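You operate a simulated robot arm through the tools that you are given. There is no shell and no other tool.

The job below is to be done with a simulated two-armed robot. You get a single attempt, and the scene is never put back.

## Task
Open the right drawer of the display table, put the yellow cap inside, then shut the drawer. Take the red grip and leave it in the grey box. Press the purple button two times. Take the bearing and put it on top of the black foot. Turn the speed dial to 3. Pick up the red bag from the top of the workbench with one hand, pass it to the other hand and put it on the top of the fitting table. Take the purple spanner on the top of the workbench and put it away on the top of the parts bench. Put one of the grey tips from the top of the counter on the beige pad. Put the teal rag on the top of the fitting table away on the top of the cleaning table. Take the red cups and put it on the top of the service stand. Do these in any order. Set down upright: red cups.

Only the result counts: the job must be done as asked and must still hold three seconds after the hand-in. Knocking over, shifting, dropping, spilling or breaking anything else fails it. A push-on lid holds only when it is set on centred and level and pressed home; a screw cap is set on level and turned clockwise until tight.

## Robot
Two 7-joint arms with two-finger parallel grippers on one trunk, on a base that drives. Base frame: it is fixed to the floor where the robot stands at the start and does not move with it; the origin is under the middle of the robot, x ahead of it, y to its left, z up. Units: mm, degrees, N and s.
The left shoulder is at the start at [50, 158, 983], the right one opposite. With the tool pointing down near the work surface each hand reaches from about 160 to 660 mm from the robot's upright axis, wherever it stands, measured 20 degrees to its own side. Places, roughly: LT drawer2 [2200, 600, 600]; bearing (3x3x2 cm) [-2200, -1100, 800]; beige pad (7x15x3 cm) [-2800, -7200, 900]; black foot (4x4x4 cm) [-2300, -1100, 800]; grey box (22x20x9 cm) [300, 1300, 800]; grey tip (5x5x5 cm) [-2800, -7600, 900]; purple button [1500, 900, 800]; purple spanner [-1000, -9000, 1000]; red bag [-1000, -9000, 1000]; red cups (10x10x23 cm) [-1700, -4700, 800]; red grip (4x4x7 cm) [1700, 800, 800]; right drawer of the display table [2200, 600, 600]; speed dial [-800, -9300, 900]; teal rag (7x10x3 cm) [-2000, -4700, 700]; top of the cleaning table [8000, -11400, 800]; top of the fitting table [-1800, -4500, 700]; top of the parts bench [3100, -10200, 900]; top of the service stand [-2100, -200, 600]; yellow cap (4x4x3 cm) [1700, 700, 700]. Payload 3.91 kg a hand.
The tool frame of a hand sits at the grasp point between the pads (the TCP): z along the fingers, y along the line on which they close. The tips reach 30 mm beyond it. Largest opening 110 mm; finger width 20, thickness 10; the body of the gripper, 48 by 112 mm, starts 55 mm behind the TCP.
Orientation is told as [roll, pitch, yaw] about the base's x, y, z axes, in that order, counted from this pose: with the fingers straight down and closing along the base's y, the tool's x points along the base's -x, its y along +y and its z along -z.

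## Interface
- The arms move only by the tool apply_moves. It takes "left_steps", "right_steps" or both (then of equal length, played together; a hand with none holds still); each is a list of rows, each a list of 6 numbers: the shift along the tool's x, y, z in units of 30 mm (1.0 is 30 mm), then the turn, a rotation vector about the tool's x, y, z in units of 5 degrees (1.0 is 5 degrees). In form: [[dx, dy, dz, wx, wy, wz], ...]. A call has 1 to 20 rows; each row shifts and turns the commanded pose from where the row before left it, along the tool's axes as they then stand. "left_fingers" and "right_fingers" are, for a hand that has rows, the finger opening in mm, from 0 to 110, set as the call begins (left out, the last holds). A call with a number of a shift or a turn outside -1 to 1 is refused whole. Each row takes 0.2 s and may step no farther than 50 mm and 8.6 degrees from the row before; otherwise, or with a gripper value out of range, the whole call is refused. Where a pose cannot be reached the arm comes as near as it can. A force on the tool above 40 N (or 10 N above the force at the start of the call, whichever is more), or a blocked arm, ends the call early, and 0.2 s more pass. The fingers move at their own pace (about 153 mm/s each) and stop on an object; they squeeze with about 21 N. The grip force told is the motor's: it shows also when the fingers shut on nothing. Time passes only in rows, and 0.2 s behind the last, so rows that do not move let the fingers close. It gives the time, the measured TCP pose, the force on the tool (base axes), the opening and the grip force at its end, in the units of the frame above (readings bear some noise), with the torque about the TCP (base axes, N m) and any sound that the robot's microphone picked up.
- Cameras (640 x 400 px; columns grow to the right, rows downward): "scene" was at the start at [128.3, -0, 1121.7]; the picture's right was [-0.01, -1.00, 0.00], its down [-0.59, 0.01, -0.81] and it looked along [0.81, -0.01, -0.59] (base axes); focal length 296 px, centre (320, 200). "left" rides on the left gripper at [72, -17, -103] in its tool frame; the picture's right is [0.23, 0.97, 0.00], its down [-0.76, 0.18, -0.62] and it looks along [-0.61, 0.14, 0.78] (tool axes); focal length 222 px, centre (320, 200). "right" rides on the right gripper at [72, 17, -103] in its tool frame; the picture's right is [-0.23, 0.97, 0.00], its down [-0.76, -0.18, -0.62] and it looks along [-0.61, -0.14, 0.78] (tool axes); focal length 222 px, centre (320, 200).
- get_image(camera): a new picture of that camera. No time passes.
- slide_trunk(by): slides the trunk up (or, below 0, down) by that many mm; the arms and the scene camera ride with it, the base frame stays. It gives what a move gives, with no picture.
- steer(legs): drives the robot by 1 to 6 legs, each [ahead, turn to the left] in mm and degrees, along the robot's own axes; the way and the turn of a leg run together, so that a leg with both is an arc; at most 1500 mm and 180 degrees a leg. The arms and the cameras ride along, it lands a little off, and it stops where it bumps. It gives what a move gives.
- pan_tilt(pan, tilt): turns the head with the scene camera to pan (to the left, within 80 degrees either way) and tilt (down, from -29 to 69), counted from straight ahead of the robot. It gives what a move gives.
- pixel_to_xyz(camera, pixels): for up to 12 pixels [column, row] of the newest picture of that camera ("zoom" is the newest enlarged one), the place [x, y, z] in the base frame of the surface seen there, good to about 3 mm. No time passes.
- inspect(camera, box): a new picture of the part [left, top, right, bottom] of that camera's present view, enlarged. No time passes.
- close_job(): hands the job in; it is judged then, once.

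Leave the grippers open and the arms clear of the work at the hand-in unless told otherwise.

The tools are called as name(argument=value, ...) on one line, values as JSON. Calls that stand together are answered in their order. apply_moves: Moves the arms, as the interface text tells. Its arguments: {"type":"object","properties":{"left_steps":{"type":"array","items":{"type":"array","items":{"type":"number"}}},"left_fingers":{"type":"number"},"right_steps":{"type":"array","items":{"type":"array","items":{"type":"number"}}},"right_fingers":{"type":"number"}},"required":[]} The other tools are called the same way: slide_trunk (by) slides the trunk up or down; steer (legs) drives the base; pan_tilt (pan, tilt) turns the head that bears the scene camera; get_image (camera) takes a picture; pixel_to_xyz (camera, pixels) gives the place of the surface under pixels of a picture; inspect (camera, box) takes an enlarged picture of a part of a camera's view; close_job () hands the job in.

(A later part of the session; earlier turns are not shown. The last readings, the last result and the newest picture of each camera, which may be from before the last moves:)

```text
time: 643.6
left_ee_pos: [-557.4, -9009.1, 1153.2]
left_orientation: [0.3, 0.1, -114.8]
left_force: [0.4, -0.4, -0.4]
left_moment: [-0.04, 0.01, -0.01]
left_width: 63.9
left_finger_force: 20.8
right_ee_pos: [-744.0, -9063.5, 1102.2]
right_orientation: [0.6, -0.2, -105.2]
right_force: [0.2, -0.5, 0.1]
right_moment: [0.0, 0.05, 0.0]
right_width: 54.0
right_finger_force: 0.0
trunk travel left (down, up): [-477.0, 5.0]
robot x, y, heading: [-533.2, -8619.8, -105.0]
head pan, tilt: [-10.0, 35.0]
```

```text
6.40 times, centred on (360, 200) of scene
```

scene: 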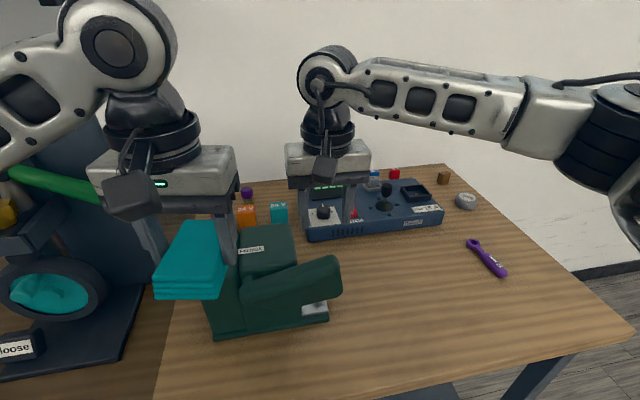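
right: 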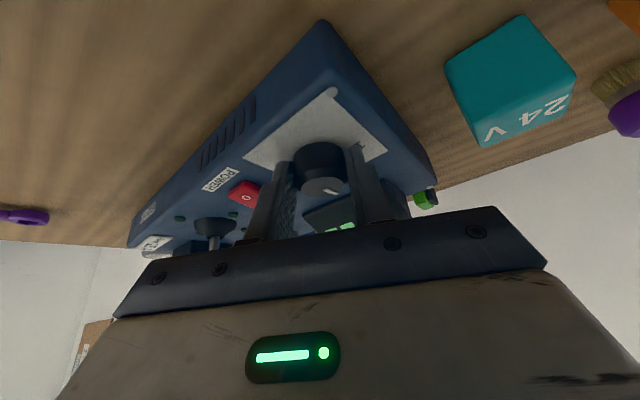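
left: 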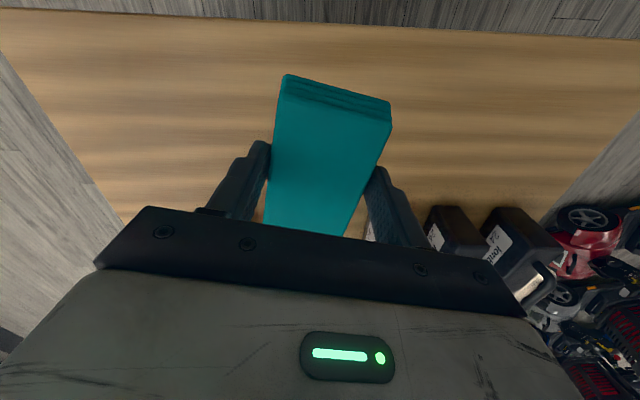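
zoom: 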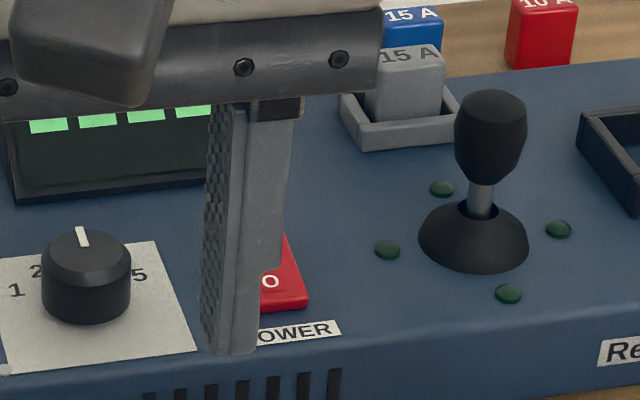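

The pointer clearly points straight up at 3. Now for the spanner: I move the right hand to its own side, and drive to the right part of the bench.

apply_moves(right_steps=[[0.8, -0.6, -0.4, 0, 0, 0], [0.8, -0.6, -0.4, 0, 0, 0], [0.5, -0.8, -0.2, 0, 0, 0], [0, -0.9, 0, 0, 0, 0], [0, -0.9, 0, 0, 0, 0], [0, -0.9, 0, 0, 0, 0]])

steer(legs=[[-330, 0], [0, -42.8], [440, 0], [0, 42.8]])

pan_tilt(pan=0, tilt=42)

get_image(camera="scene")

```text
time: 645.0
left_ee_pos: [-558.0, -9008.8, 1153.6]
left_orientation: [0.3, 0.1, -114.8]
left_force: [-0.3, 0.1, -0.3]
left_moment: [0.0, -0.01, 0.01]
left_width: 64.3
left_finger_force: 20.7
right_ee_pos: [-864.6, -8964.8, 1129.8]
right_orientation: [0.6, 0.0, -105.2]
right_force: [0.5, -0.5, 0.1]
right_moment: [-0.04, 0.0, 0.0]
right_width: 54.1
right_finger_force: 0.0
trunk travel left (down, up): [-477.0, 5.0]
robot x, y, heading: [-533.8, -8619.6, -105.2]
head pan, tilt: [-10.0, 35.0]
```

```text
time: 653.3
left_ee_pos: [-842.0, -8923.3, 1153.6]
left_orientation: [0.4, 0.1, -115.2]
left_force: [-0.1, -0.7, -0.4]
left_moment: [0.0, 0.04, 0.02]
left_width: 64.2
left_finger_force: 20.8
right_ee_pos: [-1147.7, -8878.9, 1129.5]
right_orientation: [0.5, 0.0, -105.5]
right_force: [0.1, 0.4, -0.6]
right_moment: [0.0, 0.02, 0.0]
right_width: 54.2
right_finger_force: 0.1
trunk travel left (down, up): [-477.0, 5.0]
robot x, y, heading: [-811.6, -8535.1, -105.8]
head pan, tilt: [-10.0, 35.0]
```

```text
time: 654.1
left_ee_pos: [-842.8, -8923.4, 1153.6]
left_orientation: [0.3, 0.1, -115.2]
left_force: [0.1, -0.9, -1.4]
left_moment: [0.01, 0.02, -0.02]
left_width: 64.1
left_finger_force: 20.8
right_ee_pos: [-1147.1, -8878.3, 1129.1]
right_orientation: [0.5, 0.1, -105.5]
right_force: [-0.4, 0.4, -0.7]
right_moment: [-0.03, 0.01, -0.01]
right_width: 54.0
right_finger_force: 0.1
trunk travel left (down, up): [-477.0, 5.0]
robot x, y, heading: [-814.2, -8536.3, -105.6]
head pan, tilt: [0.0, 42.0]
```

```text
taken
```

scene: 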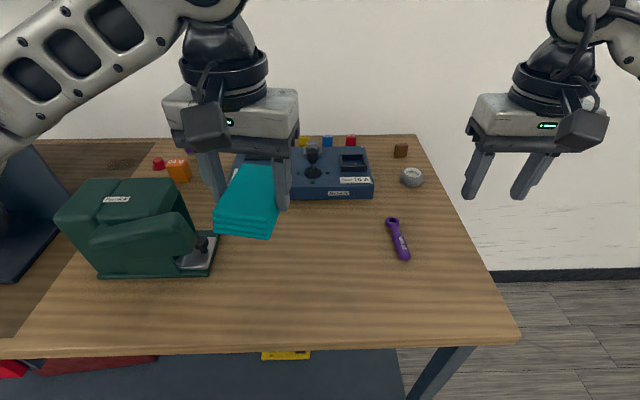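

I measure the spanner.

inspect(camera="scene", box=[360, 200, 440, 275])

pixel_to_xyz(camera="zoom", pixels=[[240, 135], [275, 175], [300, 220], [325, 270], [345, 325], [355, 355], [300, 290], [360, 260], [265, 130]])

```text
5.33 times, centred on (400, 238) of scene
```

zoom: 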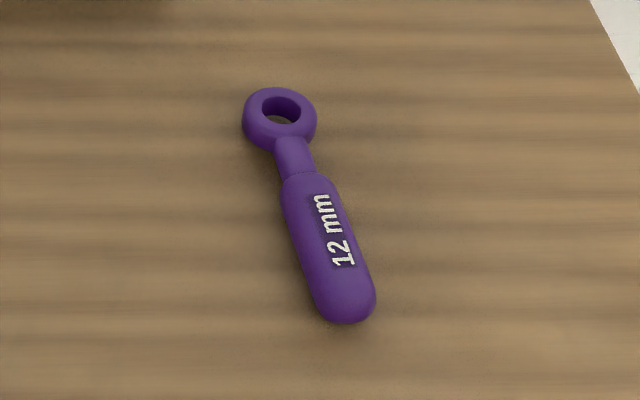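

```text
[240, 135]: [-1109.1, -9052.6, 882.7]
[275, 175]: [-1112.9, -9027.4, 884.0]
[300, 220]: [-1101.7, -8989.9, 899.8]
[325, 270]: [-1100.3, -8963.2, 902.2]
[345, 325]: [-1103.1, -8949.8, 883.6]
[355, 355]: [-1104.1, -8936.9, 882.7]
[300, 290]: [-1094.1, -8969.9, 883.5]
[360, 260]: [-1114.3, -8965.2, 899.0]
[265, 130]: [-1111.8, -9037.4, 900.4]
```

The spanner's handle middle is at about (-1108,-8978), running at 83°; bench 883, top 902. I move the right hand above it and turn 8° to match.

apply_moves(right_steps=[[-0.72, 0.535, 0, 0, 0, 0], [-0.72, 0.535, 0, 0, 0, 0], [-0.72, 0.535, 0, 0, 0, 0], [-0.72, 0.535, 0, 0, 0, 0], [0, 0, 0.5, 0, 0, -0.85], [0, 0, 0.8, 0, 0, -0.85], [0, 0, 0.9, 0, 0, 0], [0, 0, 0.9, 0, 0, 0], [0, 0, 0.9, 0, 0, 0], [0, 0, 0.9, 0, 0, 0], [0, 0, 0, 0, 0, 0]], right_fingers=54)

get_image(camera="right")

```text
time: 656.5
left_ee_pos: [-841.3, -8923.9, 1154.4]
left_orientation: [0.3, 0.1, -115.2]
left_force: [0.3, -0.3, -0.2]
left_moment: [0.0, 0.01, 0.02]
left_width: 64.0
left_finger_force: 21.0
right_ee_pos: [-1109.4, -8980.6, 984.6]
right_orientation: [0.4, -0.2, -97.0]
right_force: [0.2, 0.5, 0.5]
right_moment: [0.0, 0.01, 0.0]
right_width: 53.9
right_finger_force: 0.1
trunk travel left (down, up): [-477.0, 5.0]
robot x, y, heading: [-815.3, -8534.6, -105.4]
head pan, tilt: [0.0, 42.0]
```

```text
taken
```

right: 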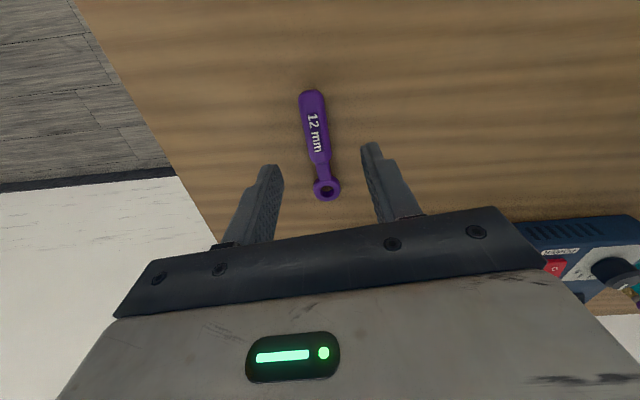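

The handle is about 5° off and 3 mm to the side. I correct, then lower and close.

apply_moves(right_steps=[[0, -0.1, 0, 0, 0, 1], [0, 0, 0.8, 0, 0, 0], [0, 0, 0.8, 0, 0, 0], [0, 0, 0.5, 0, 0, 0], [0, 0, 0, 0, 0, 0]])

get_image(camera="right")

```text
time: 657.7
left_ee_pos: [-841.9, -8922.6, 1155.0]
left_orientation: [0.4, 0.1, -115.2]
left_force: [0.1, -0.6, 0.8]
left_moment: [0.03, 0.02, -0.05]
left_width: 63.8
left_finger_force: 21.4
right_ee_pos: [-1111.0, -8979.4, 921.2]
right_orientation: [0.4, -0.1, -102.0]
right_force: [0.4, 0.4, 0.0]
right_moment: [0.0, 0.02, 0.01]
right_width: 54.1
right_finger_force: 0.0
trunk travel left (down, up): [-477.0, 5.0]
robot x, y, heading: [-818.1, -8534.3, -105.6]
head pan, tilt: [0.0, 42.0]
```

```text
taken
```

right: 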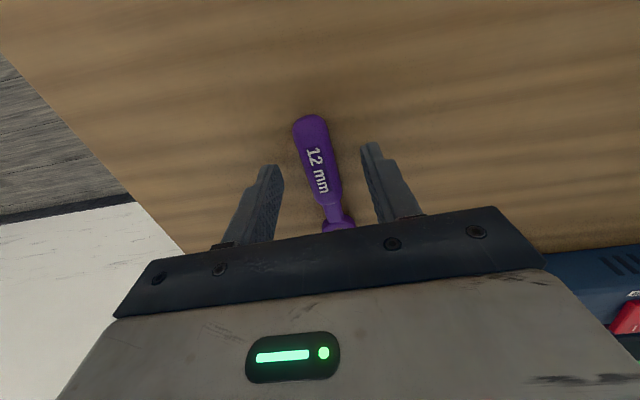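

Well aligned. I lower 5 mm and close.

apply_moves(right_steps=[[0, 0, 0.15, 0, 0, 0], [0, 0, 0, 0, 0, 0]])

apply_moves(right_steps=[[0, 0, 0, 0, 0, 0], [0, 0, 0, 0, 0, 0], [0, 0, 0, 0, 0, 0]], right_fingers=5)

apply_moves(right_steps=[[0, 0, -0.3, 0, 0, 0], [0, 0, -0.7, 0, 0, 0], [0, 0, -0.9, 0, 0, 0], [0, 0, -0.9, 0, 0, 0], [0, 0, -0.9, 0, 0, 0], [0, 0, -0.9, 0, 0, 0]])

get_image(camera="right")

get_image(camera="scene")

```text
time: 658.3
left_ee_pos: [-841.8, -8924.3, 1154.7]
left_orientation: [0.4, 0.1, -115.3]
left_force: [-0.6, -0.1, -1.0]
left_moment: [0.0, -0.01, -0.03]
left_width: 64.2
left_finger_force: 21.1
right_ee_pos: [-1109.7, -8979.6, 915.3]
right_orientation: [0.4, -0.1, -102.0]
right_force: [0.0, 0.9, -1.0]
right_moment: [0.0, 0.03, 0.02]
right_width: 54.1
right_finger_force: 0.0
trunk travel left (down, up): [-477.0, 5.0]
robot x, y, heading: [-814.4, -8536.9, -105.9]
head pan, tilt: [0.0, 42.0]
```

```text
time: 659.1
left_ee_pos: [-842.4, -8923.6, 1154.6]
left_orientation: [0.3, 0.1, -115.3]
left_force: [-0.5, 0.6, -0.7]
left_moment: [-0.03, -0.02, 0.0]
left_width: 64.2
left_finger_force: 20.9
right_ee_pos: [-1110.2, -8978.3, 916.4]
right_orientation: [0.5, -0.2, -102.0]
right_force: [0.2, -0.4, 1.0]
right_moment: [-0.02, 0.0, 0.0]
right_width: 21.5
right_finger_force: 21.1
trunk travel left (down, up): [-477.0, 5.0]
robot x, y, heading: [-811.8, -8538.8, -105.8]
head pan, tilt: [0.0, 42.0]
```

```text
time: 660.5
left_ee_pos: [-841.7, -8923.5, 1154.8]
left_orientation: [0.3, 0.1, -115.2]
left_force: [0.6, 0.2, 0.1]
left_moment: [0.01, 0.0, -0.01]
left_width: 63.9
left_finger_force: 21.0
right_ee_pos: [-1112.5, -8979.5, 1054.4]
right_orientation: [0.6, -0.1, -102.0]
right_force: [0.3, 1.1, -0.7]
right_moment: [-0.03, 0.0, 0.0]
right_width: 21.4
right_finger_force: 21.2
trunk travel left (down, up): [-477.0, 5.0]
robot x, y, heading: [-812.1, -8534.0, -105.6]
head pan, tilt: [0.0, 42.0]
```

```text
taken
```

right: 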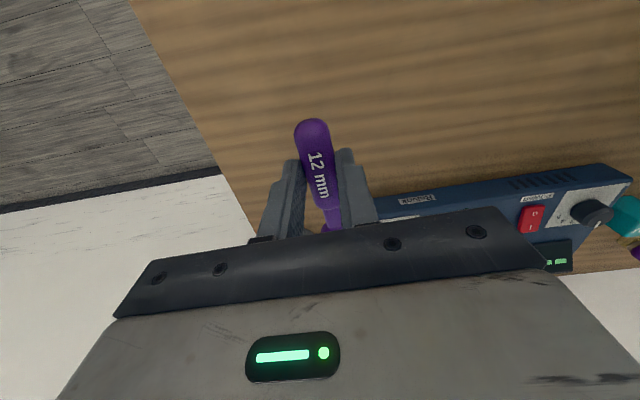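

```text
taken
```

scene: 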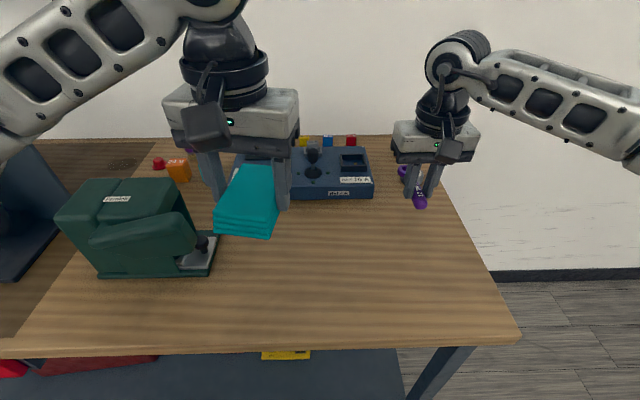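

The spanner is held. I raise and draw the right hand back, reverse from the bench, lower the trunk somewhat, and turn left to look along the benches.

apply_moves(right_steps=[[0.8, 0, -0.4, 0, 0, 0], [0.8, 0, -0.4, 0, 0, 0], [0.8, 0, -0.4, 0, 0, 0], [0.8, 0, -0.4, 0, 0, 0]])

steer(legs=[[-370, 0], [0, 90.6]])

slide_trunk(by=-130)

pan_tilt(pan=0, tilt=15)

get_image(camera="scene")

```text
time: 661.5
left_ee_pos: [-841.6, -8921.9, 1153.6]
left_orientation: [0.4, 0.2, -115.3]
left_force: [0.2, 0.0, -0.3]
left_moment: [-0.03, 0.02, 0.02]
left_width: 63.9
left_finger_force: 20.9
right_ee_pos: [-1091.9, -8884.3, 1102.0]
right_orientation: [0.5, -0.1, -102.1]
right_force: [-0.3, -0.3, -2.4]
right_moment: [0.04, -0.01, -0.01]
right_width: 21.3
right_finger_force: 21.3
trunk travel left (down, up): [-477.0, 5.0]
robot x, y, heading: [-816.5, -8534.0, -105.7]
head pan, tilt: [0.0, 42.0]
```

```text
time: 667.6
left_ee_pos: [-330.5, -8204.2, 1153.8]
left_orientation: [0.3, 0.1, -24.0]
left_force: [-0.2, -0.1, -0.9]
left_moment: [-0.05, 0.02, 0.01]
left_width: 64.0
left_finger_force: 21.7
right_ee_pos: [-363.2, -8454.5, 1103.1]
right_orientation: [0.5, -0.1, -10.8]
right_force: [0.0, -1.3, -1.5]
right_moment: [0.02, 0.03, -0.03]
right_width: 21.2
right_finger_force: 20.5
trunk travel left (down, up): [-477.0, 5.0]
robot x, y, heading: [-713.9, -8186.6, -14.4]
head pan, tilt: [0.0, 42.0]
```

```text
time: 669.2
left_ee_pos: [-330.0, -8203.8, 1024.0]
left_orientation: [0.3, 0.0, -23.9]
left_force: [0.0, -0.5, -1.0]
left_moment: [0.02, 0.01, -0.01]
left_width: 63.9
left_finger_force: 21.3
right_ee_pos: [-363.5, -8454.8, 972.6]
right_orientation: [0.6, -0.1, -10.8]
right_force: [-0.3, 0.8, -1.0]
right_moment: [-0.02, 0.04, 0.02]
right_width: 21.4
right_finger_force: 20.9
trunk travel left (down, up): [-347.0, 135.0]
robot x, y, heading: [-718.9, -8187.5, -14.3]
head pan, tilt: [0.0, 42.0]
```

```text
time: 670.1
left_ee_pos: [-330.3, -8204.7, 1023.7]
left_orientation: [0.3, 0.1, -23.9]
left_force: [0.1, -0.2, 0.2]
left_moment: [-0.02, 0.01, 0.01]
left_width: 64.1
left_finger_force: 20.8
right_ee_pos: [-363.4, -8455.1, 972.2]
right_orientation: [0.4, -0.1, -10.8]
right_force: [0.4, -0.7, -2.0]
right_moment: [0.02, 0.01, -0.01]
right_width: 21.5
right_finger_force: 20.9
trunk travel left (down, up): [-347.0, 135.0]
robot x, y, heading: [-714.9, -8187.8, -14.4]
head pan, tilt: [0.0, 15.0]
```

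```text
taken
```

scene: 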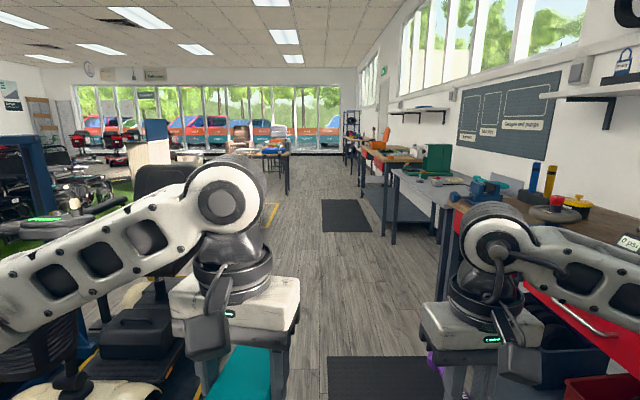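

I measure the obstacles on the left (lift and scooter) and the benches on the right.

pixel_to_xyz(camera="scene", pixels=[[140, 335], [110, 385], [60, 215], [40, 170], [270, 215], [175, 180], [340, 215], [450, 290], [395, 240], [365, 205], [355, 180], [280, 165]])

inspect(camera="scene", box=[230, 90, 490, 250])

```text
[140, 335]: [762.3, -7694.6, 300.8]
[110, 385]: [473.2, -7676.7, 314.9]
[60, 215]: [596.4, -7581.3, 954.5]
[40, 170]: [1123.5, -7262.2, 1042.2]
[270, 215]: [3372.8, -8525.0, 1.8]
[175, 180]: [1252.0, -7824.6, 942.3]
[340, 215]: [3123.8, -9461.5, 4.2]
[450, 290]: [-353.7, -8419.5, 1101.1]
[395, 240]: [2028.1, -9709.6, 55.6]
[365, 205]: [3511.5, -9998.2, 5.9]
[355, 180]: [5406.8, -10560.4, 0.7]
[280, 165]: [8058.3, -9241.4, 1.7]
```

```text
2.46 times, centred on (360, 170) of scene
```

zoom: 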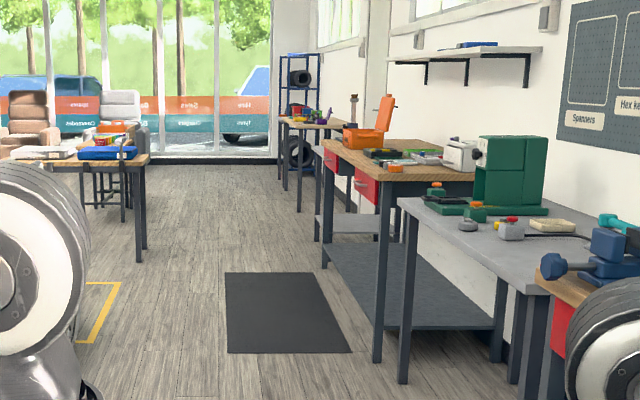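

The lane between the lift and the benches is clear. I drive 3960 mm along it and then look at the parts bench.

steer(legs=[[0, -0.6], [1320, 0], [1320, 0], [1250, 0]])

pan_tilt(pan=-45, tilt=20)

get_image(camera="scene")

```text
time: 689.2
left_ee_pos: [3421.2, -9244.7, 1024.1]
left_orientation: [0.2, 0.1, -25.5]
left_force: [-0.6, 0.4, -1.1]
left_moment: [0.02, 0.02, 0.0]
left_width: 64.2
left_finger_force: 20.5
right_ee_pos: [3381.1, -9493.1, 972.2]
right_orientation: [0.6, -0.1, -12.4]
right_force: [0.5, -0.3, -1.6]
right_moment: [0.02, 0.02, -0.01]
right_width: 21.5
right_finger_force: 21.4
trunk travel left (down, up): [-347.0, 135.0]
robot x, y, heading: [3034.6, -9212.8, -15.9]
head pan, tilt: [0.0, 15.0]
```

```text
time: 690.3
left_ee_pos: [3421.6, -9243.2, 1024.2]
left_orientation: [0.4, 0.2, -25.5]
left_force: [0.2, 0.1, -0.3]
left_moment: [0.0, 0.0, -0.03]
left_width: 64.0
left_finger_force: 20.7
right_ee_pos: [3380.6, -9493.3, 973.0]
right_orientation: [0.6, -0.1, -12.4]
right_force: [0.6, 0.0, -0.8]
right_moment: [0.0, -0.01, 0.0]
right_width: 21.4
right_finger_force: 20.8
trunk travel left (down, up): [-347.0, 135.0]
robot x, y, heading: [3035.6, -9214.3, -16.3]
head pan, tilt: [-45.0, 20.0]
```

```text
taken
```

scene: 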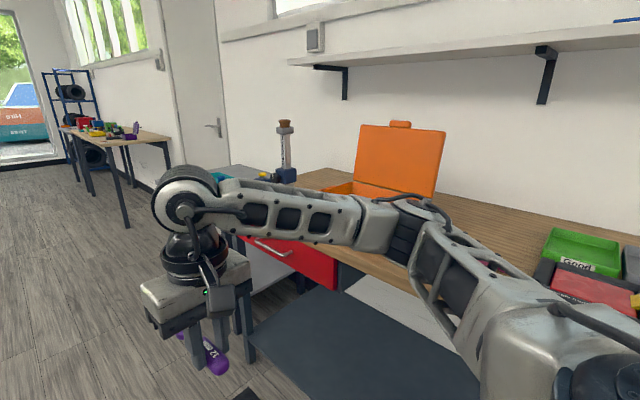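

I turn right to face the parts bench.

steer(legs=[[0, -89]])

pan_tilt(pan=0, tilt=28)

get_image(camera="scene")

```text
time: 694.5
left_ee_pos: [3010.5, -9601.4, 1024.1]
left_orientation: [0.3, 0.1, -114.6]
left_force: [0.7, 1.0, -1.0]
left_moment: [0.01, -0.01, 0.03]
left_width: 64.0
left_finger_force: 21.3
right_ee_pos: [2760.6, -9565.5, 972.3]
right_orientation: [0.5, -0.2, -101.6]
right_force: [0.2, 0.2, -1.8]
right_moment: [-0.02, 0.0, 0.0]
right_width: 21.5
right_finger_force: 21.0
trunk travel left (down, up): [-347.0, 135.0]
robot x, y, heading: [3037.6, -9213.6, -105.1]
head pan, tilt: [-45.0, 20.0]
```

```text
time: 695.6
left_ee_pos: [3011.5, -9600.8, 1024.4]
left_orientation: [0.3, 0.1, -114.7]
left_force: [0.7, 0.3, -0.4]
left_moment: [-0.01, -0.03, -0.01]
left_width: 64.0
left_finger_force: 21.1
right_ee_pos: [2761.0, -9565.3, 971.5]
right_orientation: [0.5, -0.1, -101.5]
right_force: [-0.3, 0.0, -1.7]
right_moment: [0.01, -0.01, 0.02]
right_width: 21.6
right_finger_force: 20.2
trunk travel left (down, up): [-347.0, 135.0]
robot x, y, heading: [3036.3, -9215.6, -105.2]
head pan, tilt: [0.0, 28.0]
```

```text
taken
```

scene: 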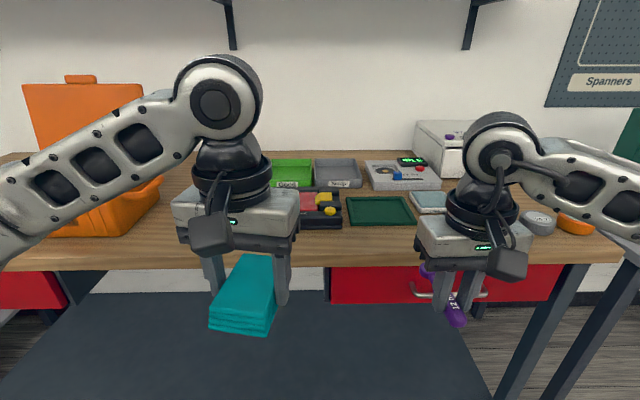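

slide_trunk(by=130)

pan_tilt(pan=0, tilt=38)

get_image(camera="scene")

```text
time: 697.2
left_ee_pos: [3011.7, -9600.0, 1153.5]
left_orientation: [0.3, 0.2, -114.8]
left_force: [-0.4, -0.2, -0.4]
left_moment: [0.0, 0.01, 0.01]
left_width: 64.0
left_finger_force: 21.1
right_ee_pos: [2761.5, -9565.1, 1102.2]
right_orientation: [0.5, -0.1, -101.6]
right_force: [-0.7, 0.4, -1.1]
right_moment: [0.02, -0.01, 0.03]
right_width: 21.4
right_finger_force: 21.1
trunk travel left (down, up): [-477.0, 5.0]
robot x, y, heading: [3034.2, -9214.0, -105.2]
head pan, tilt: [0.0, 28.0]
```

```text
time: 698.0
left_ee_pos: [3010.6, -9601.8, 1153.9]
left_orientation: [0.4, 0.0, -114.7]
left_force: [0.1, 0.9, -0.7]
left_moment: [0.02, 0.01, 0.0]
left_width: 64.1
left_finger_force: 21.2
right_ee_pos: [2759.9, -9565.0, 1101.7]
right_orientation: [0.5, -0.1, -101.6]
right_force: [0.2, 0.1, -1.8]
right_moment: [0.05, -0.02, 0.03]
right_width: 21.3
right_finger_force: 21.3
trunk travel left (down, up): [-477.0, 5.0]
robot x, y, heading: [3036.1, -9218.9, -105.3]
head pan, tilt: [0.0, 38.0]
```

```text
taken
```

scene: 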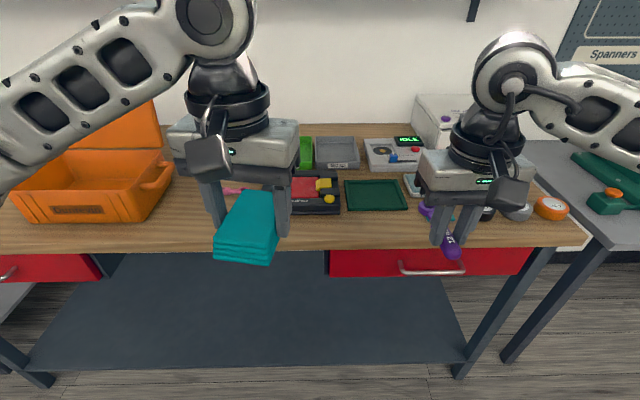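

pixel_to_xyz(camera="scene", pixels=[[380, 230], [330, 232], [380, 245], [300, 245], [560, 240], [375, 205], [350, 200], [330, 210], [410, 215], [180, 215], [120, 235], [500, 235]])

inspect(camera="scene", box=[270, 130, 590, 270])

```text
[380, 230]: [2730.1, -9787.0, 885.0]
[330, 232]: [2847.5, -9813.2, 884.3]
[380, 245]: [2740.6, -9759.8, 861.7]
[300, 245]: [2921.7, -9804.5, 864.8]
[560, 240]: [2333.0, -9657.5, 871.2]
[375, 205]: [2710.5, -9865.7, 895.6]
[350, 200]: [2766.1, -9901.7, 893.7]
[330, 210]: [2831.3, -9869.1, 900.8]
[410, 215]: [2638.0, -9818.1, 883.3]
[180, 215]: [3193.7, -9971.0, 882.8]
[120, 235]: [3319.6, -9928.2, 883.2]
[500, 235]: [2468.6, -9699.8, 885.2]
```

```text
2.00 times, centred on (430, 200) of scene
```

zoom: 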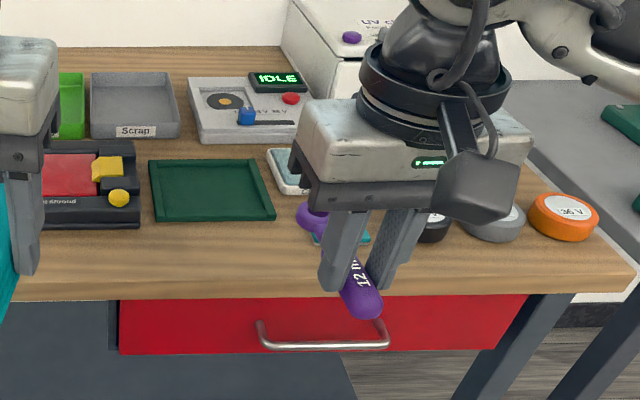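

I move the right hand aside a bit to see the free strip of the bench top.

apply_moves(right_steps=[[0, -0.9, 0, 0, 0, 0], [0, -0.9, 0, 0, 0, 0], [0, -0.9, 0, 0, 0, 0], [0, -0.9, 0, 0, 0, 0], [0, -0.9, 0, 0, 0, 0]])

inspect(camera="scene", box=[270, 130, 590, 270])

pixel_to_xyz(camera="zoom", pixels=[[210, 220], [275, 215], [310, 190], [340, 230], [300, 250], [400, 200], [430, 235], [370, 270], [200, 270], [300, 290], [440, 270], [360, 200]])

```text
time: 699.1
left_ee_pos: [3011.5, -9601.2, 1154.4]
left_orientation: [0.3, 0.1, -114.7]
left_force: [0.0, 0.8, 0.1]
left_moment: [0.01, 0.0, -0.01]
left_width: 63.9
left_finger_force: 21.3
right_ee_pos: [2628.2, -9539.8, 1101.4]
right_orientation: [0.5, -0.1, -101.6]
right_force: [0.6, 0.2, -1.6]
right_moment: [0.02, 0.0, 0.0]
right_width: 21.4
right_finger_force: 21.3
trunk travel left (down, up): [-477.0, 5.0]
robot x, y, heading: [3035.8, -9211.7, -105.2]
head pan, tilt: [0.0, 38.0]
```

```text
2.00 times, centred on (430, 200) of scene
```

zoom: 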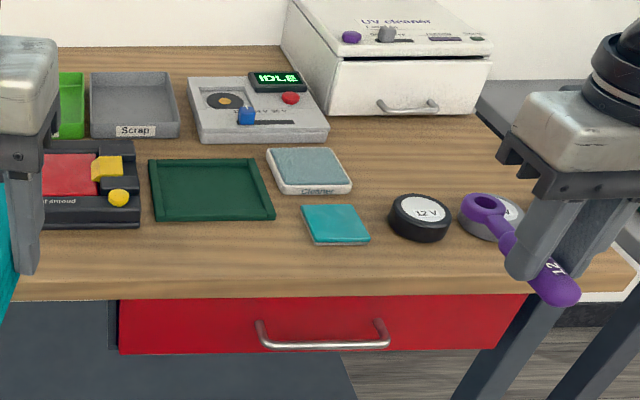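

```text
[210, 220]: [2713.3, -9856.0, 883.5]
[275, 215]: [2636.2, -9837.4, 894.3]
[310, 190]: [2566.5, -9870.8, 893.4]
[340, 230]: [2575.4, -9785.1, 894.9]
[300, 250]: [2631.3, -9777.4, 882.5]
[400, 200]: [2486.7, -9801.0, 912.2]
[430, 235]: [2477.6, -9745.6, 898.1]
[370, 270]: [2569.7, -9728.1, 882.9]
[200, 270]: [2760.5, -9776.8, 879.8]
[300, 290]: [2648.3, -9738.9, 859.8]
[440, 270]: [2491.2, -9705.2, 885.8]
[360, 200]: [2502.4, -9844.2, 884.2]
```

There's a free strip along the bench's front, before the green tray. I'll lay the spanner there lengthwise. I drive 240 mm closer and turn the right hand by 90°.

steer(legs=[[240, 0]])

apply_moves(right_steps=[[0, 0, 0, 0, 0, -1], [0, 0, 0, 0, 0, -1], [0, 0, 0, 0, 0, -1], [0, 0, 0, 0, 0, -1], [0, 0, 0, 0, 0, -1], [0, 0, 0, 0, 0, -1], [0, 0, 0, 0, 0, -1], [0, 0, 0, 0, 0, -1], [0, 0, 0, 0, 0, -1], [0, 0, 0, 0, 0, -1], [0, 0, 0, 0, 0, -1], [0, 0, 0, 0, 0, -1], [0, 0, 0, 0, 0, -1], [0, 0, 0, 0, 0, -1], [0, 0, 0, 0, 0, -1], [0, 0, 0, 0, 0, -1], [0, 0, 0, 0, 0, -1]])

get_image(camera="scene")

```text
time: 700.9
left_ee_pos: [2948.4, -9829.6, 1154.9]
left_orientation: [0.3, 0.0, -114.8]
left_force: [-0.6, -0.3, -0.6]
left_moment: [0.02, 0.0, 0.0]
left_width: 63.9
left_finger_force: 21.0
right_ee_pos: [2565.1, -9767.9, 1101.9]
right_orientation: [0.6, -0.1, -101.6]
right_force: [0.3, -0.7, -0.9]
right_moment: [0.04, 0.01, 0.0]
right_width: 21.7
right_finger_force: 21.3
trunk travel left (down, up): [-477.0, 5.0]
robot x, y, heading: [2974.0, -9439.3, -105.3]
head pan, tilt: [0.0, 38.0]
```

```text
time: 704.5
left_ee_pos: [2949.6, -9829.4, 1153.6]
left_orientation: [0.2, 0.1, -114.8]
left_force: [-0.4, 0.5, -0.8]
left_moment: [0.03, 0.0, -0.04]
left_width: 63.9
left_finger_force: 20.8
right_ee_pos: [2598.0, -9764.0, 1097.7]
right_orientation: [0.4, -0.3, -64.7]
right_force: [-0.2, 0.1, -0.9]
right_moment: [0.01, 0.02, -0.01]
right_width: 21.4
right_finger_force: 21.1
right hand out of reach, approached as far as the arm can: row 7, 8, 9, 10, 11, 12, 13, 14, 15, 16, 17
trunk travel left (down, up): [-477.0, 5.0]
robot x, y, heading: [2969.3, -9441.7, -105.1]
head pan, tilt: [0.0, 38.0]
```

```text
taken
```

scene: 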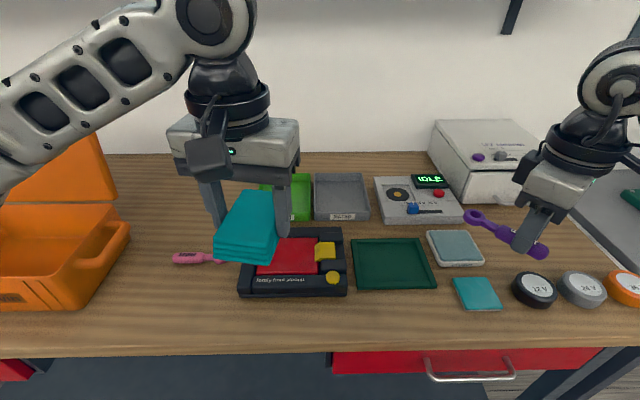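

The right wrist reached a limit turning that way. I turn it back and try the other direction, moving the hand toward the target spot as well.

apply_moves(right_steps=[[0, 0, 0, 0, 0, 1], [0, 0, 0, 0, 0, 1], [0, 0, 0, 0, 0, 1], [0, 0, 0, 0, 0, 1], [0, 0, 0, 0, 0, 1], [0, 0, 0, 0, 0, 1], [0, 0, 0, 0, 0, 1], [0, 0, 0, 0, 0, 1], [0, 0.9, 0, 0, 0, 0], [0, 0.9, 0, 0, 0, 0], [0, 0.9, 0, 0, 0, 0], [0, 0.9, 0, 0, 0, 0]])

apply_moves(right_steps=[[0, 0, 0, 0, 0, 1], [0, 0, 0, 0, 0, 1], [0, 0, 0, 0, 0, 1], [0, 0, 0, 0, 0, 1], [0, 0, 0, 0, 0, 1], [0, 0, 0, 0, 0, 1], [0, 0, 0, 0, 0, 1], [0, 0, 0, 0, 0, 1], [0, 0, 0, 0, 0, 1], [0, 0, 0, 0, 0, 1], [0, 0, 0, 0, 0, 1], [0, 0, 0, 0, 0, 1], [0, 0, 0, 0, 0, 1], [0, 0, 0, 0, 0, 1], [0, 0, 0, 0, 0, 1], [0, 0, 0, 0, 0, 1], [0, 0, 0, 0, 0, 1]])

get_image(camera="scene")

```text
time: 707.1
left_ee_pos: [2949.6, -9829.6, 1154.9]
left_orientation: [0.4, 0.0, -114.8]
left_force: [0.8, -0.8, -0.4]
left_moment: [0.02, 0.0, 0.01]
left_width: 63.8
left_finger_force: 21.3
right_ee_pos: [2703.1, -9791.0, 1100.1]
right_orientation: [0.5, 0.0, -104.8]
right_force: [-0.5, 0.2, -0.5]
right_moment: [0.03, 0.0, 0.01]
right_width: 21.3
right_finger_force: 21.4
trunk travel left (down, up): [-477.0, 5.0]
robot x, y, heading: [2970.4, -9442.5, -105.4]
head pan, tilt: [0.0, 38.0]
```

```text
time: 710.7
left_ee_pos: [2949.7, -9828.9, 1154.0]
left_orientation: [0.3, 0.0, -114.8]
left_force: [0.8, -0.5, -1.1]
left_moment: [0.0, -0.02, -0.01]
left_width: 64.1
left_finger_force: 20.6
right_ee_pos: [2700.6, -9791.0, 1099.3]
right_orientation: [0.1, 0.6, 170.2]
right_force: [-0.5, 0.0, -1.4]
right_moment: [0.01, 0.01, 0.0]
right_width: 21.3
right_finger_force: 21.4
trunk travel left (down, up): [-477.0, 5.0]
robot x, y, heading: [2973.9, -9445.2, -105.4]
head pan, tilt: [0.0, 38.0]
```

```text
taken
```

scene: 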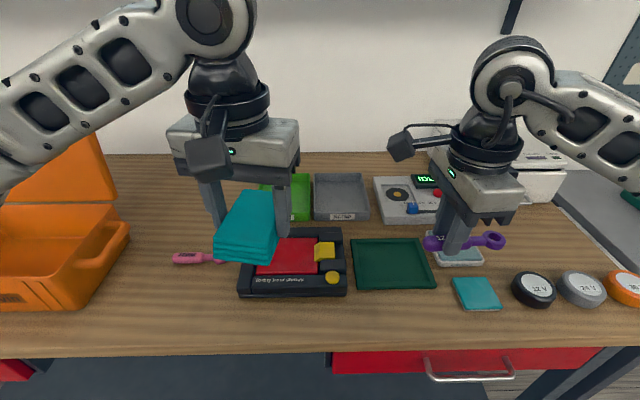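

That works: the spanner now lies along the bench direction. I measure the free strip in front of the green tray.

pixel_to_xyz(camera="scene", pixels=[[390, 290], [390, 305], [390, 325], [390, 345], [340, 320], [440, 320], [475, 305], [300, 300], [390, 352], [455, 240], [490, 240]])

```text
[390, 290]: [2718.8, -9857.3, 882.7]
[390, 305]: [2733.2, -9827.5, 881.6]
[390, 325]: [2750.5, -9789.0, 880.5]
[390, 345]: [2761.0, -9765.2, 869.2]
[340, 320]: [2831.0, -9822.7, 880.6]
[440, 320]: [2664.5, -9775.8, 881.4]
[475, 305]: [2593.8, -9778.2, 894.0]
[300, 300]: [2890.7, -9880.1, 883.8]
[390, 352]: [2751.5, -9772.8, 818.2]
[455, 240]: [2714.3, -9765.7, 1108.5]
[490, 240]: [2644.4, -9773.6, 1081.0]
```

I move to the middle of the strip and lower the spanner.

apply_moves(right_steps=[[0.625, 0.265, 0.3, 0, 0, 0], [0.625, 0.265, 0.6, 0, 0, 0], [0, 0, 0.9, 0, 0, 0], [0, 0, 0.9, 0, 0, 0], [0, 0, 0.9, 0, 0, 0], [0, 0, 0.9, 0, 0, 0], [0, 0, 0.9, 0, 0, 0], [0, 0, 0, 0, 0, 0]])

get_image(camera="scene")

get_image(camera="right")

```text
time: 712.5
left_ee_pos: [2949.2, -9828.2, 1153.2]
left_orientation: [0.3, 0.0, -114.8]
left_force: [-0.4, 0.4, -1.2]
left_moment: [0.03, 0.02, 0.03]
left_width: 64.2
left_finger_force: 20.8
right_ee_pos: [2737.0, -9812.8, 937.3]
right_orientation: [0.0, 0.6, 170.3]
right_force: [0.0, -0.8, -0.8]
right_moment: [0.03, -0.02, -0.01]
right_width: 21.4
right_finger_force: 20.6
trunk travel left (down, up): [-477.0, 5.0]
robot x, y, heading: [2975.5, -9440.3, -105.3]
head pan, tilt: [0.0, 38.0]
```

```text
taken
```

scene: 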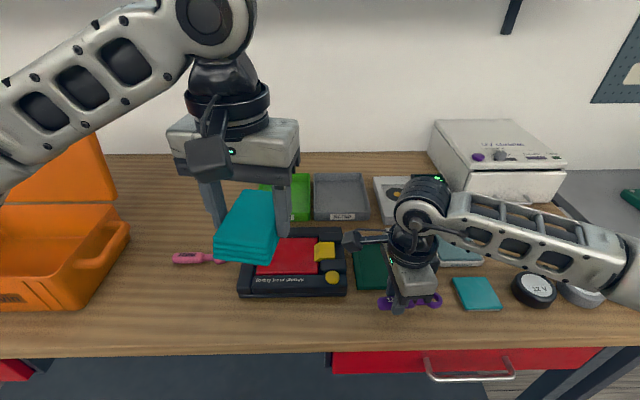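

```text
taken
```

right: 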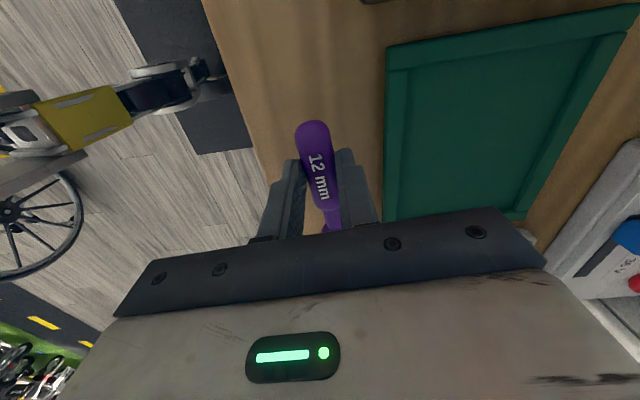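

The spanner is over the free strip. I lower until contact.

apply_moves(right_steps=[[0, 0, 0.4, 0, 0, 0], [0, 0, 0.15, 0, 0, 0], [0, 0, 0.08, 0, 0, 0], [0, 0, 0, 0, 0, 0]])

apply_moves(right_steps=[[0, 0, 0.07, 0, 0, 0], [0, 0, 0.07, 0, 0, 0]])

```text
time: 713.5
left_ee_pos: [2947.8, -9829.1, 1154.2]
left_orientation: [0.3, 0.1, -114.7]
left_force: [0.0, -0.6, -0.8]
left_moment: [0.0, 0.0, 0.01]
left_width: 63.7
left_finger_force: 21.5
right_ee_pos: [2737.7, -9813.8, 919.4]
right_orientation: [0.1, 0.6, 170.3]
right_force: [0.0, -0.1, -2.4]
right_moment: [0.0, 0.01, 0.01]
right_width: 21.2
right_finger_force: 21.4
trunk travel left (down, up): [-477.0, 5.0]
robot x, y, heading: [2973.2, -9442.7, -105.2]
head pan, tilt: [0.0, 38.0]
```

```text
time: 714.1
left_ee_pos: [2948.2, -9827.3, 1155.1]
left_orientation: [0.3, -0.1, -114.8]
left_force: [0.0, 0.3, -1.0]
left_moment: [0.01, -0.03, -0.04]
left_width: 64.2
left_finger_force: 21.1
right_ee_pos: [2738.2, -9813.9, 916.5]
right_orientation: [0.2, 0.6, 170.3]
right_force: [-1.3, 2.9, 9.4]
right_moment: [0.19, 0.4, -0.1]
right_width: 21.5
right_finger_force: 20.6
trunk travel left (down, up): [-477.0, 5.0]
robot x, y, heading: [2973.3, -9442.2, -105.4]
head pan, tilt: [0.0, 38.0]
```

Contact (9 N). I open the fingers and lift away.

apply_moves(right_steps=[[0, 0, 0, 0, 0, 0], [0, 0, 0, 0, 0, 0], [0, 0, -0.5, 0, 0, 0], [0, 0, -0.8, 0, 0, 0], [0, 0, -0.9, 0, 0, 0], [0, 0, -0.9, 0, 0, 0], [0, 0, -0.9, 0, 0, 0], [0, 0, -0.9, 0, 0, 0], [0, 0, -0.9, 0, 0, 0]], right_fingers=50)

get_image(camera="right")

get_image(camera="scene")

```text
time: 716.1
left_ee_pos: [2948.7, -9829.2, 1155.1]
left_orientation: [0.2, 0.1, -114.8]
left_force: [-0.3, 0.3, -0.6]
left_moment: [0.01, 0.02, -0.01]
left_width: 64.0
left_finger_force: 21.1
right_ee_pos: [2735.9, -9813.2, 1089.3]
right_orientation: [0.0, 0.6, 170.3]
right_force: [-0.5, -0.5, -0.2]
right_moment: [0.02, -0.04, 0.01]
right_width: 49.8
right_finger_force: 0.1
trunk travel left (down, up): [-477.0, 5.0]
robot x, y, heading: [2972.9, -9441.1, -105.1]
head pan, tilt: [0.0, 38.0]
```

```text
taken
```

right: 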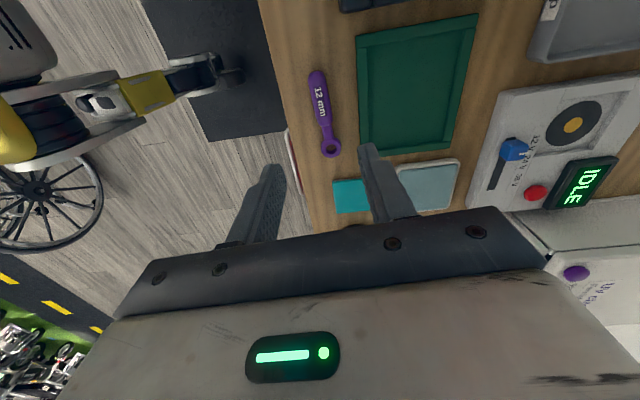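

```text
taken
```

scene: 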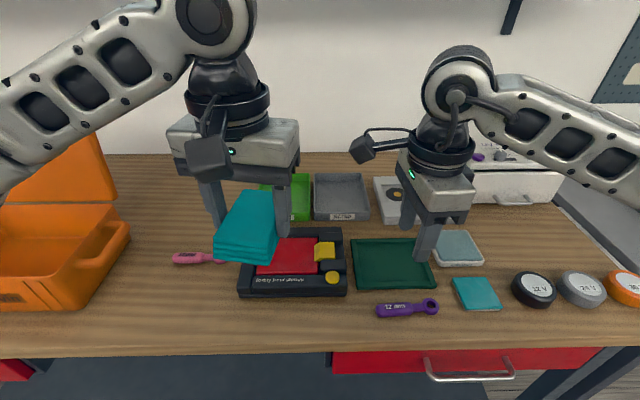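

The spanner lies on the parts bench. I turn the right hand back, reverse, and turn left to head for the cleaning table.

apply_moves(right_steps=[[0, 0, 0, 0, 0, -1], [0, 0, 0, 0, 0, -1], [0, 0, 0, 0, 0, -1], [0, 0, 0, 0, 0, -1], [0, 0, 0, 0, 0, -1], [0, 0, 0, 0, 0, -1], [0, 0, 0, 0, 0, -1], [0, 0, 0, 0, 0, -1], [0, 0, 0, 0, 0, -1], [0, 0, 0, 0, 0, -1], [0, 0, 0, 0, 0, -1], [0, 0, 0, 0, 0, -1], [0, 0, 0, 0, 0, -1], [0, 0, 0, 0, 0, -1], [0, 0, 0, 0, 0, -1], [0, 0, 0, 0, 0, -1], [0, 0, 0, 0, 0, -1]])

steer(legs=[[-280, 0], [0, 90]])

slide_trunk(by=-150)

pan_tilt(pan=0, tilt=15)

get_image(camera="scene")

```text
time: 719.7
left_ee_pos: [2948.4, -9828.9, 1155.7]
left_orientation: [0.3, 0.0, -114.8]
left_force: [-0.6, -0.3, -0.8]
left_moment: [0.05, 0.02, -0.02]
left_width: 63.6
left_finger_force: 21.3
right_ee_pos: [2734.8, -9814.3, 1087.7]
right_orientation: [0.7, 0.0, -104.6]
right_force: [-0.5, 1.0, -0.6]
right_moment: [-0.02, 0.01, 0.02]
right_width: 50.1
right_finger_force: 0.1
trunk travel left (down, up): [-477.0, 5.0]
robot x, y, heading: [2974.1, -9443.3, -105.4]
head pan, tilt: [0.0, 38.0]
```

```text
time: 725.5
left_ee_pos: [3434.7, -9189.8, 1155.1]
left_orientation: [0.3, 0.1, -24.2]
left_force: [0.4, 0.8, -0.8]
left_moment: [0.0, 0.01, -0.03]
left_width: 63.8
left_finger_force: 21.2
right_ee_pos: [3420.7, -9403.9, 1088.0]
right_orientation: [0.6, 0.1, -14.3]
right_force: [-0.1, -0.4, 0.1]
right_moment: [0.02, 0.03, -0.01]
right_width: 50.2
right_finger_force: 0.1
trunk travel left (down, up): [-477.0, 5.0]
robot x, y, heading: [3048.3, -9169.7, -14.8]
head pan, tilt: [0.0, 38.0]
```

```text
time: 727.3
left_ee_pos: [3432.4, -9191.1, 1003.7]
left_orientation: [0.4, 0.1, -24.2]
left_force: [-0.2, -0.5, -0.4]
left_moment: [0.02, -0.03, 0.01]
left_width: 64.0
left_finger_force: 20.9
right_ee_pos: [3420.4, -9404.5, 938.5]
right_orientation: [0.6, 0.0, -14.1]
right_force: [0.3, -0.3, 0.1]
right_moment: [-0.02, -0.02, 0.04]
right_width: 50.2
right_finger_force: 0.0
trunk travel left (down, up): [-327.0, 155.0]
robot x, y, heading: [3048.2, -9170.0, -14.6]
head pan, tilt: [0.0, 38.0]
```

```text
time: 728.1
left_ee_pos: [3434.4, -9191.9, 1005.5]
left_orientation: [0.3, 0.1, -24.3]
left_force: [-0.2, -0.6, -0.4]
left_moment: [0.0, -0.03, -0.02]
left_width: 64.0
left_finger_force: 21.7
right_ee_pos: [3421.0, -9403.8, 938.5]
right_orientation: [0.6, 0.0, -14.3]
right_force: [-0.3, -0.4, 0.1]
right_moment: [-0.01, 0.02, -0.04]
right_width: 50.0
right_finger_force: 0.0
trunk travel left (down, up): [-327.0, 155.0]
robot x, y, heading: [3045.3, -9173.4, -14.3]
head pan, tilt: [0.0, 15.0]
```

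```text
taken
```

scene: 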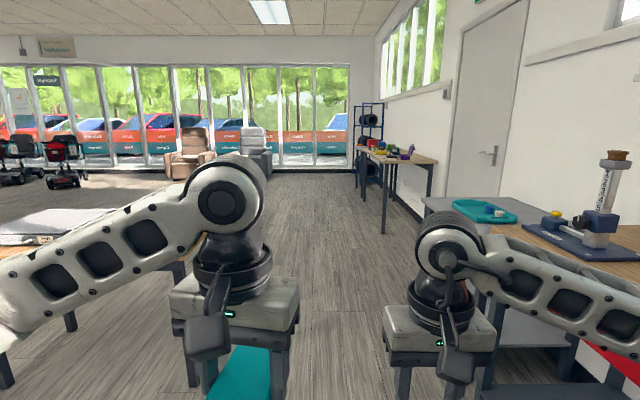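

I see the cleaning table ahead right at (400,155), and a low table at left. I measure them.

pixel_to_xyz(camera="scene", pixels=[[400, 158], [430, 163], [384, 232], [395, 195], [60, 235], [70, 320], [180, 275], [20, 215], [300, 185], [430, 200], [465, 210], [120, 215]])

inspect(camera="scene", box=[330, 90, 490, 250])

```text
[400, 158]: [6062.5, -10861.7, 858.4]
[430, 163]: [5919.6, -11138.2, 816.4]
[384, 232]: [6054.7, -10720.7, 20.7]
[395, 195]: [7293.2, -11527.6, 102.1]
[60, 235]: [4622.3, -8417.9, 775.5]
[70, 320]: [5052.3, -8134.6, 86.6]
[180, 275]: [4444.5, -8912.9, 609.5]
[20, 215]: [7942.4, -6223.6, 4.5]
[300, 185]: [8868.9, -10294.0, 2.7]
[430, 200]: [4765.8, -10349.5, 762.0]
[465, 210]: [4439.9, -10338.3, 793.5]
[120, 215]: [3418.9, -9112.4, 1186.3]
```

```text
2.50 times, centred on (410, 170) of scene
```

zoom: 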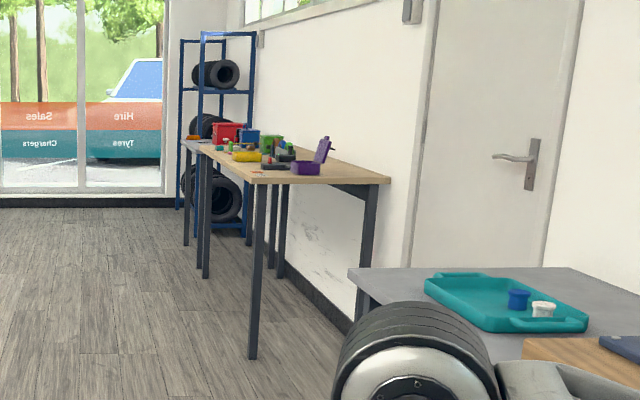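

The way is clear: I drive 2500 mm along, then look again.

steer(legs=[[0, -0.5], [1250, 0], [1250, 0]])

pan_tilt(pan=-15, tilt=12)

get_image(camera="scene")

```text
time: 740.5
left_ee_pos: [5811.9, -9837.4, 1004.4]
left_orientation: [0.3, 0.1, -24.6]
left_force: [0.3, -0.3, -0.6]
left_moment: [0.01, -0.01, 0.01]
left_width: 63.9
left_finger_force: 20.5
right_ee_pos: [5795.7, -10050.0, 938.0]
right_orientation: [0.6, -0.1, -14.7]
right_force: [-0.4, -0.2, -0.8]
right_moment: [0.02, -0.04, 0.01]
right_width: 50.3
right_finger_force: 0.1
trunk travel left (down, up): [-327.0, 155.0]
robot x, y, heading: [5423.9, -9814.8, -15.0]
head pan, tilt: [0.0, 15.0]
```

```text
time: 741.3
left_ee_pos: [5811.6, -9836.8, 1004.4]
left_orientation: [0.3, 0.0, -24.6]
left_force: [0.6, 0.1, -0.8]
left_moment: [0.0, 0.02, 0.0]
left_width: 64.3
left_finger_force: 21.7
right_ee_pos: [5796.6, -10049.8, 938.1]
right_orientation: [0.7, 0.0, -14.6]
right_force: [0.3, -0.5, 0.1]
right_moment: [0.01, 0.01, 0.01]
right_width: 50.2
right_finger_force: 0.1
trunk travel left (down, up): [-327.0, 155.0]
robot x, y, heading: [5422.1, -9814.2, -15.1]
head pan, tilt: [-15.0, 12.0]
```

```text
taken
```

scene: 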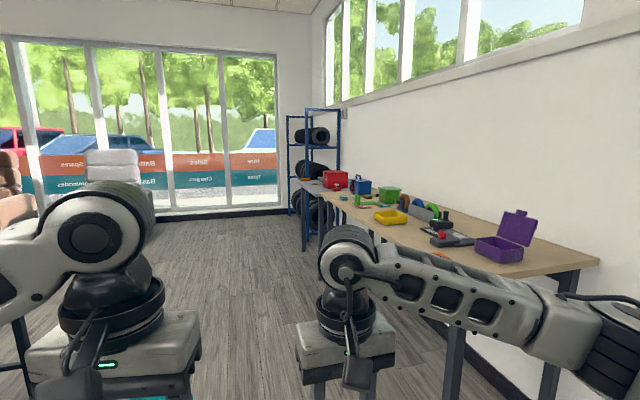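

inspect(camera="scene", box=[270, 100, 530, 270])

pixel_to_xyz(camera="scene", pixels=[[430, 240], [320, 190], [305, 245], [316, 187], [330, 195], [302, 200], [345, 205], [390, 215], [308, 185], [350, 195]])

```text
2.35 times, centred on (400, 185) of scene
```

zoom: 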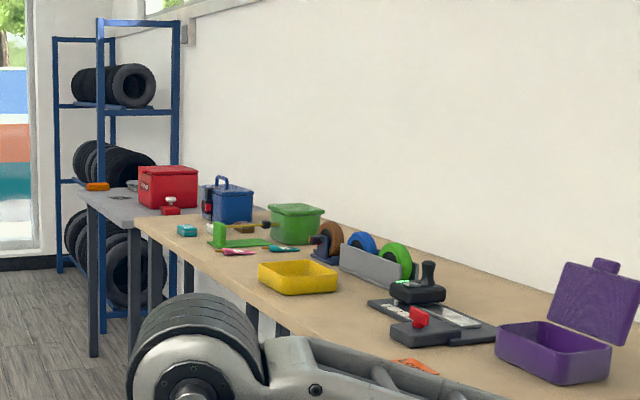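

```text
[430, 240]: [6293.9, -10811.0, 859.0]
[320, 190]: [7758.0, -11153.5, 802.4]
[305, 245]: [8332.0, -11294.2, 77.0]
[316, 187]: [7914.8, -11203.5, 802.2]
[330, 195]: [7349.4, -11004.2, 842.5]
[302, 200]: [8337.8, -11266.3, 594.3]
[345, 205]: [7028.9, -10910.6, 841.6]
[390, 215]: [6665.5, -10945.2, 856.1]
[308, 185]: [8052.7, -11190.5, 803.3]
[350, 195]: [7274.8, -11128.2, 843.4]
```

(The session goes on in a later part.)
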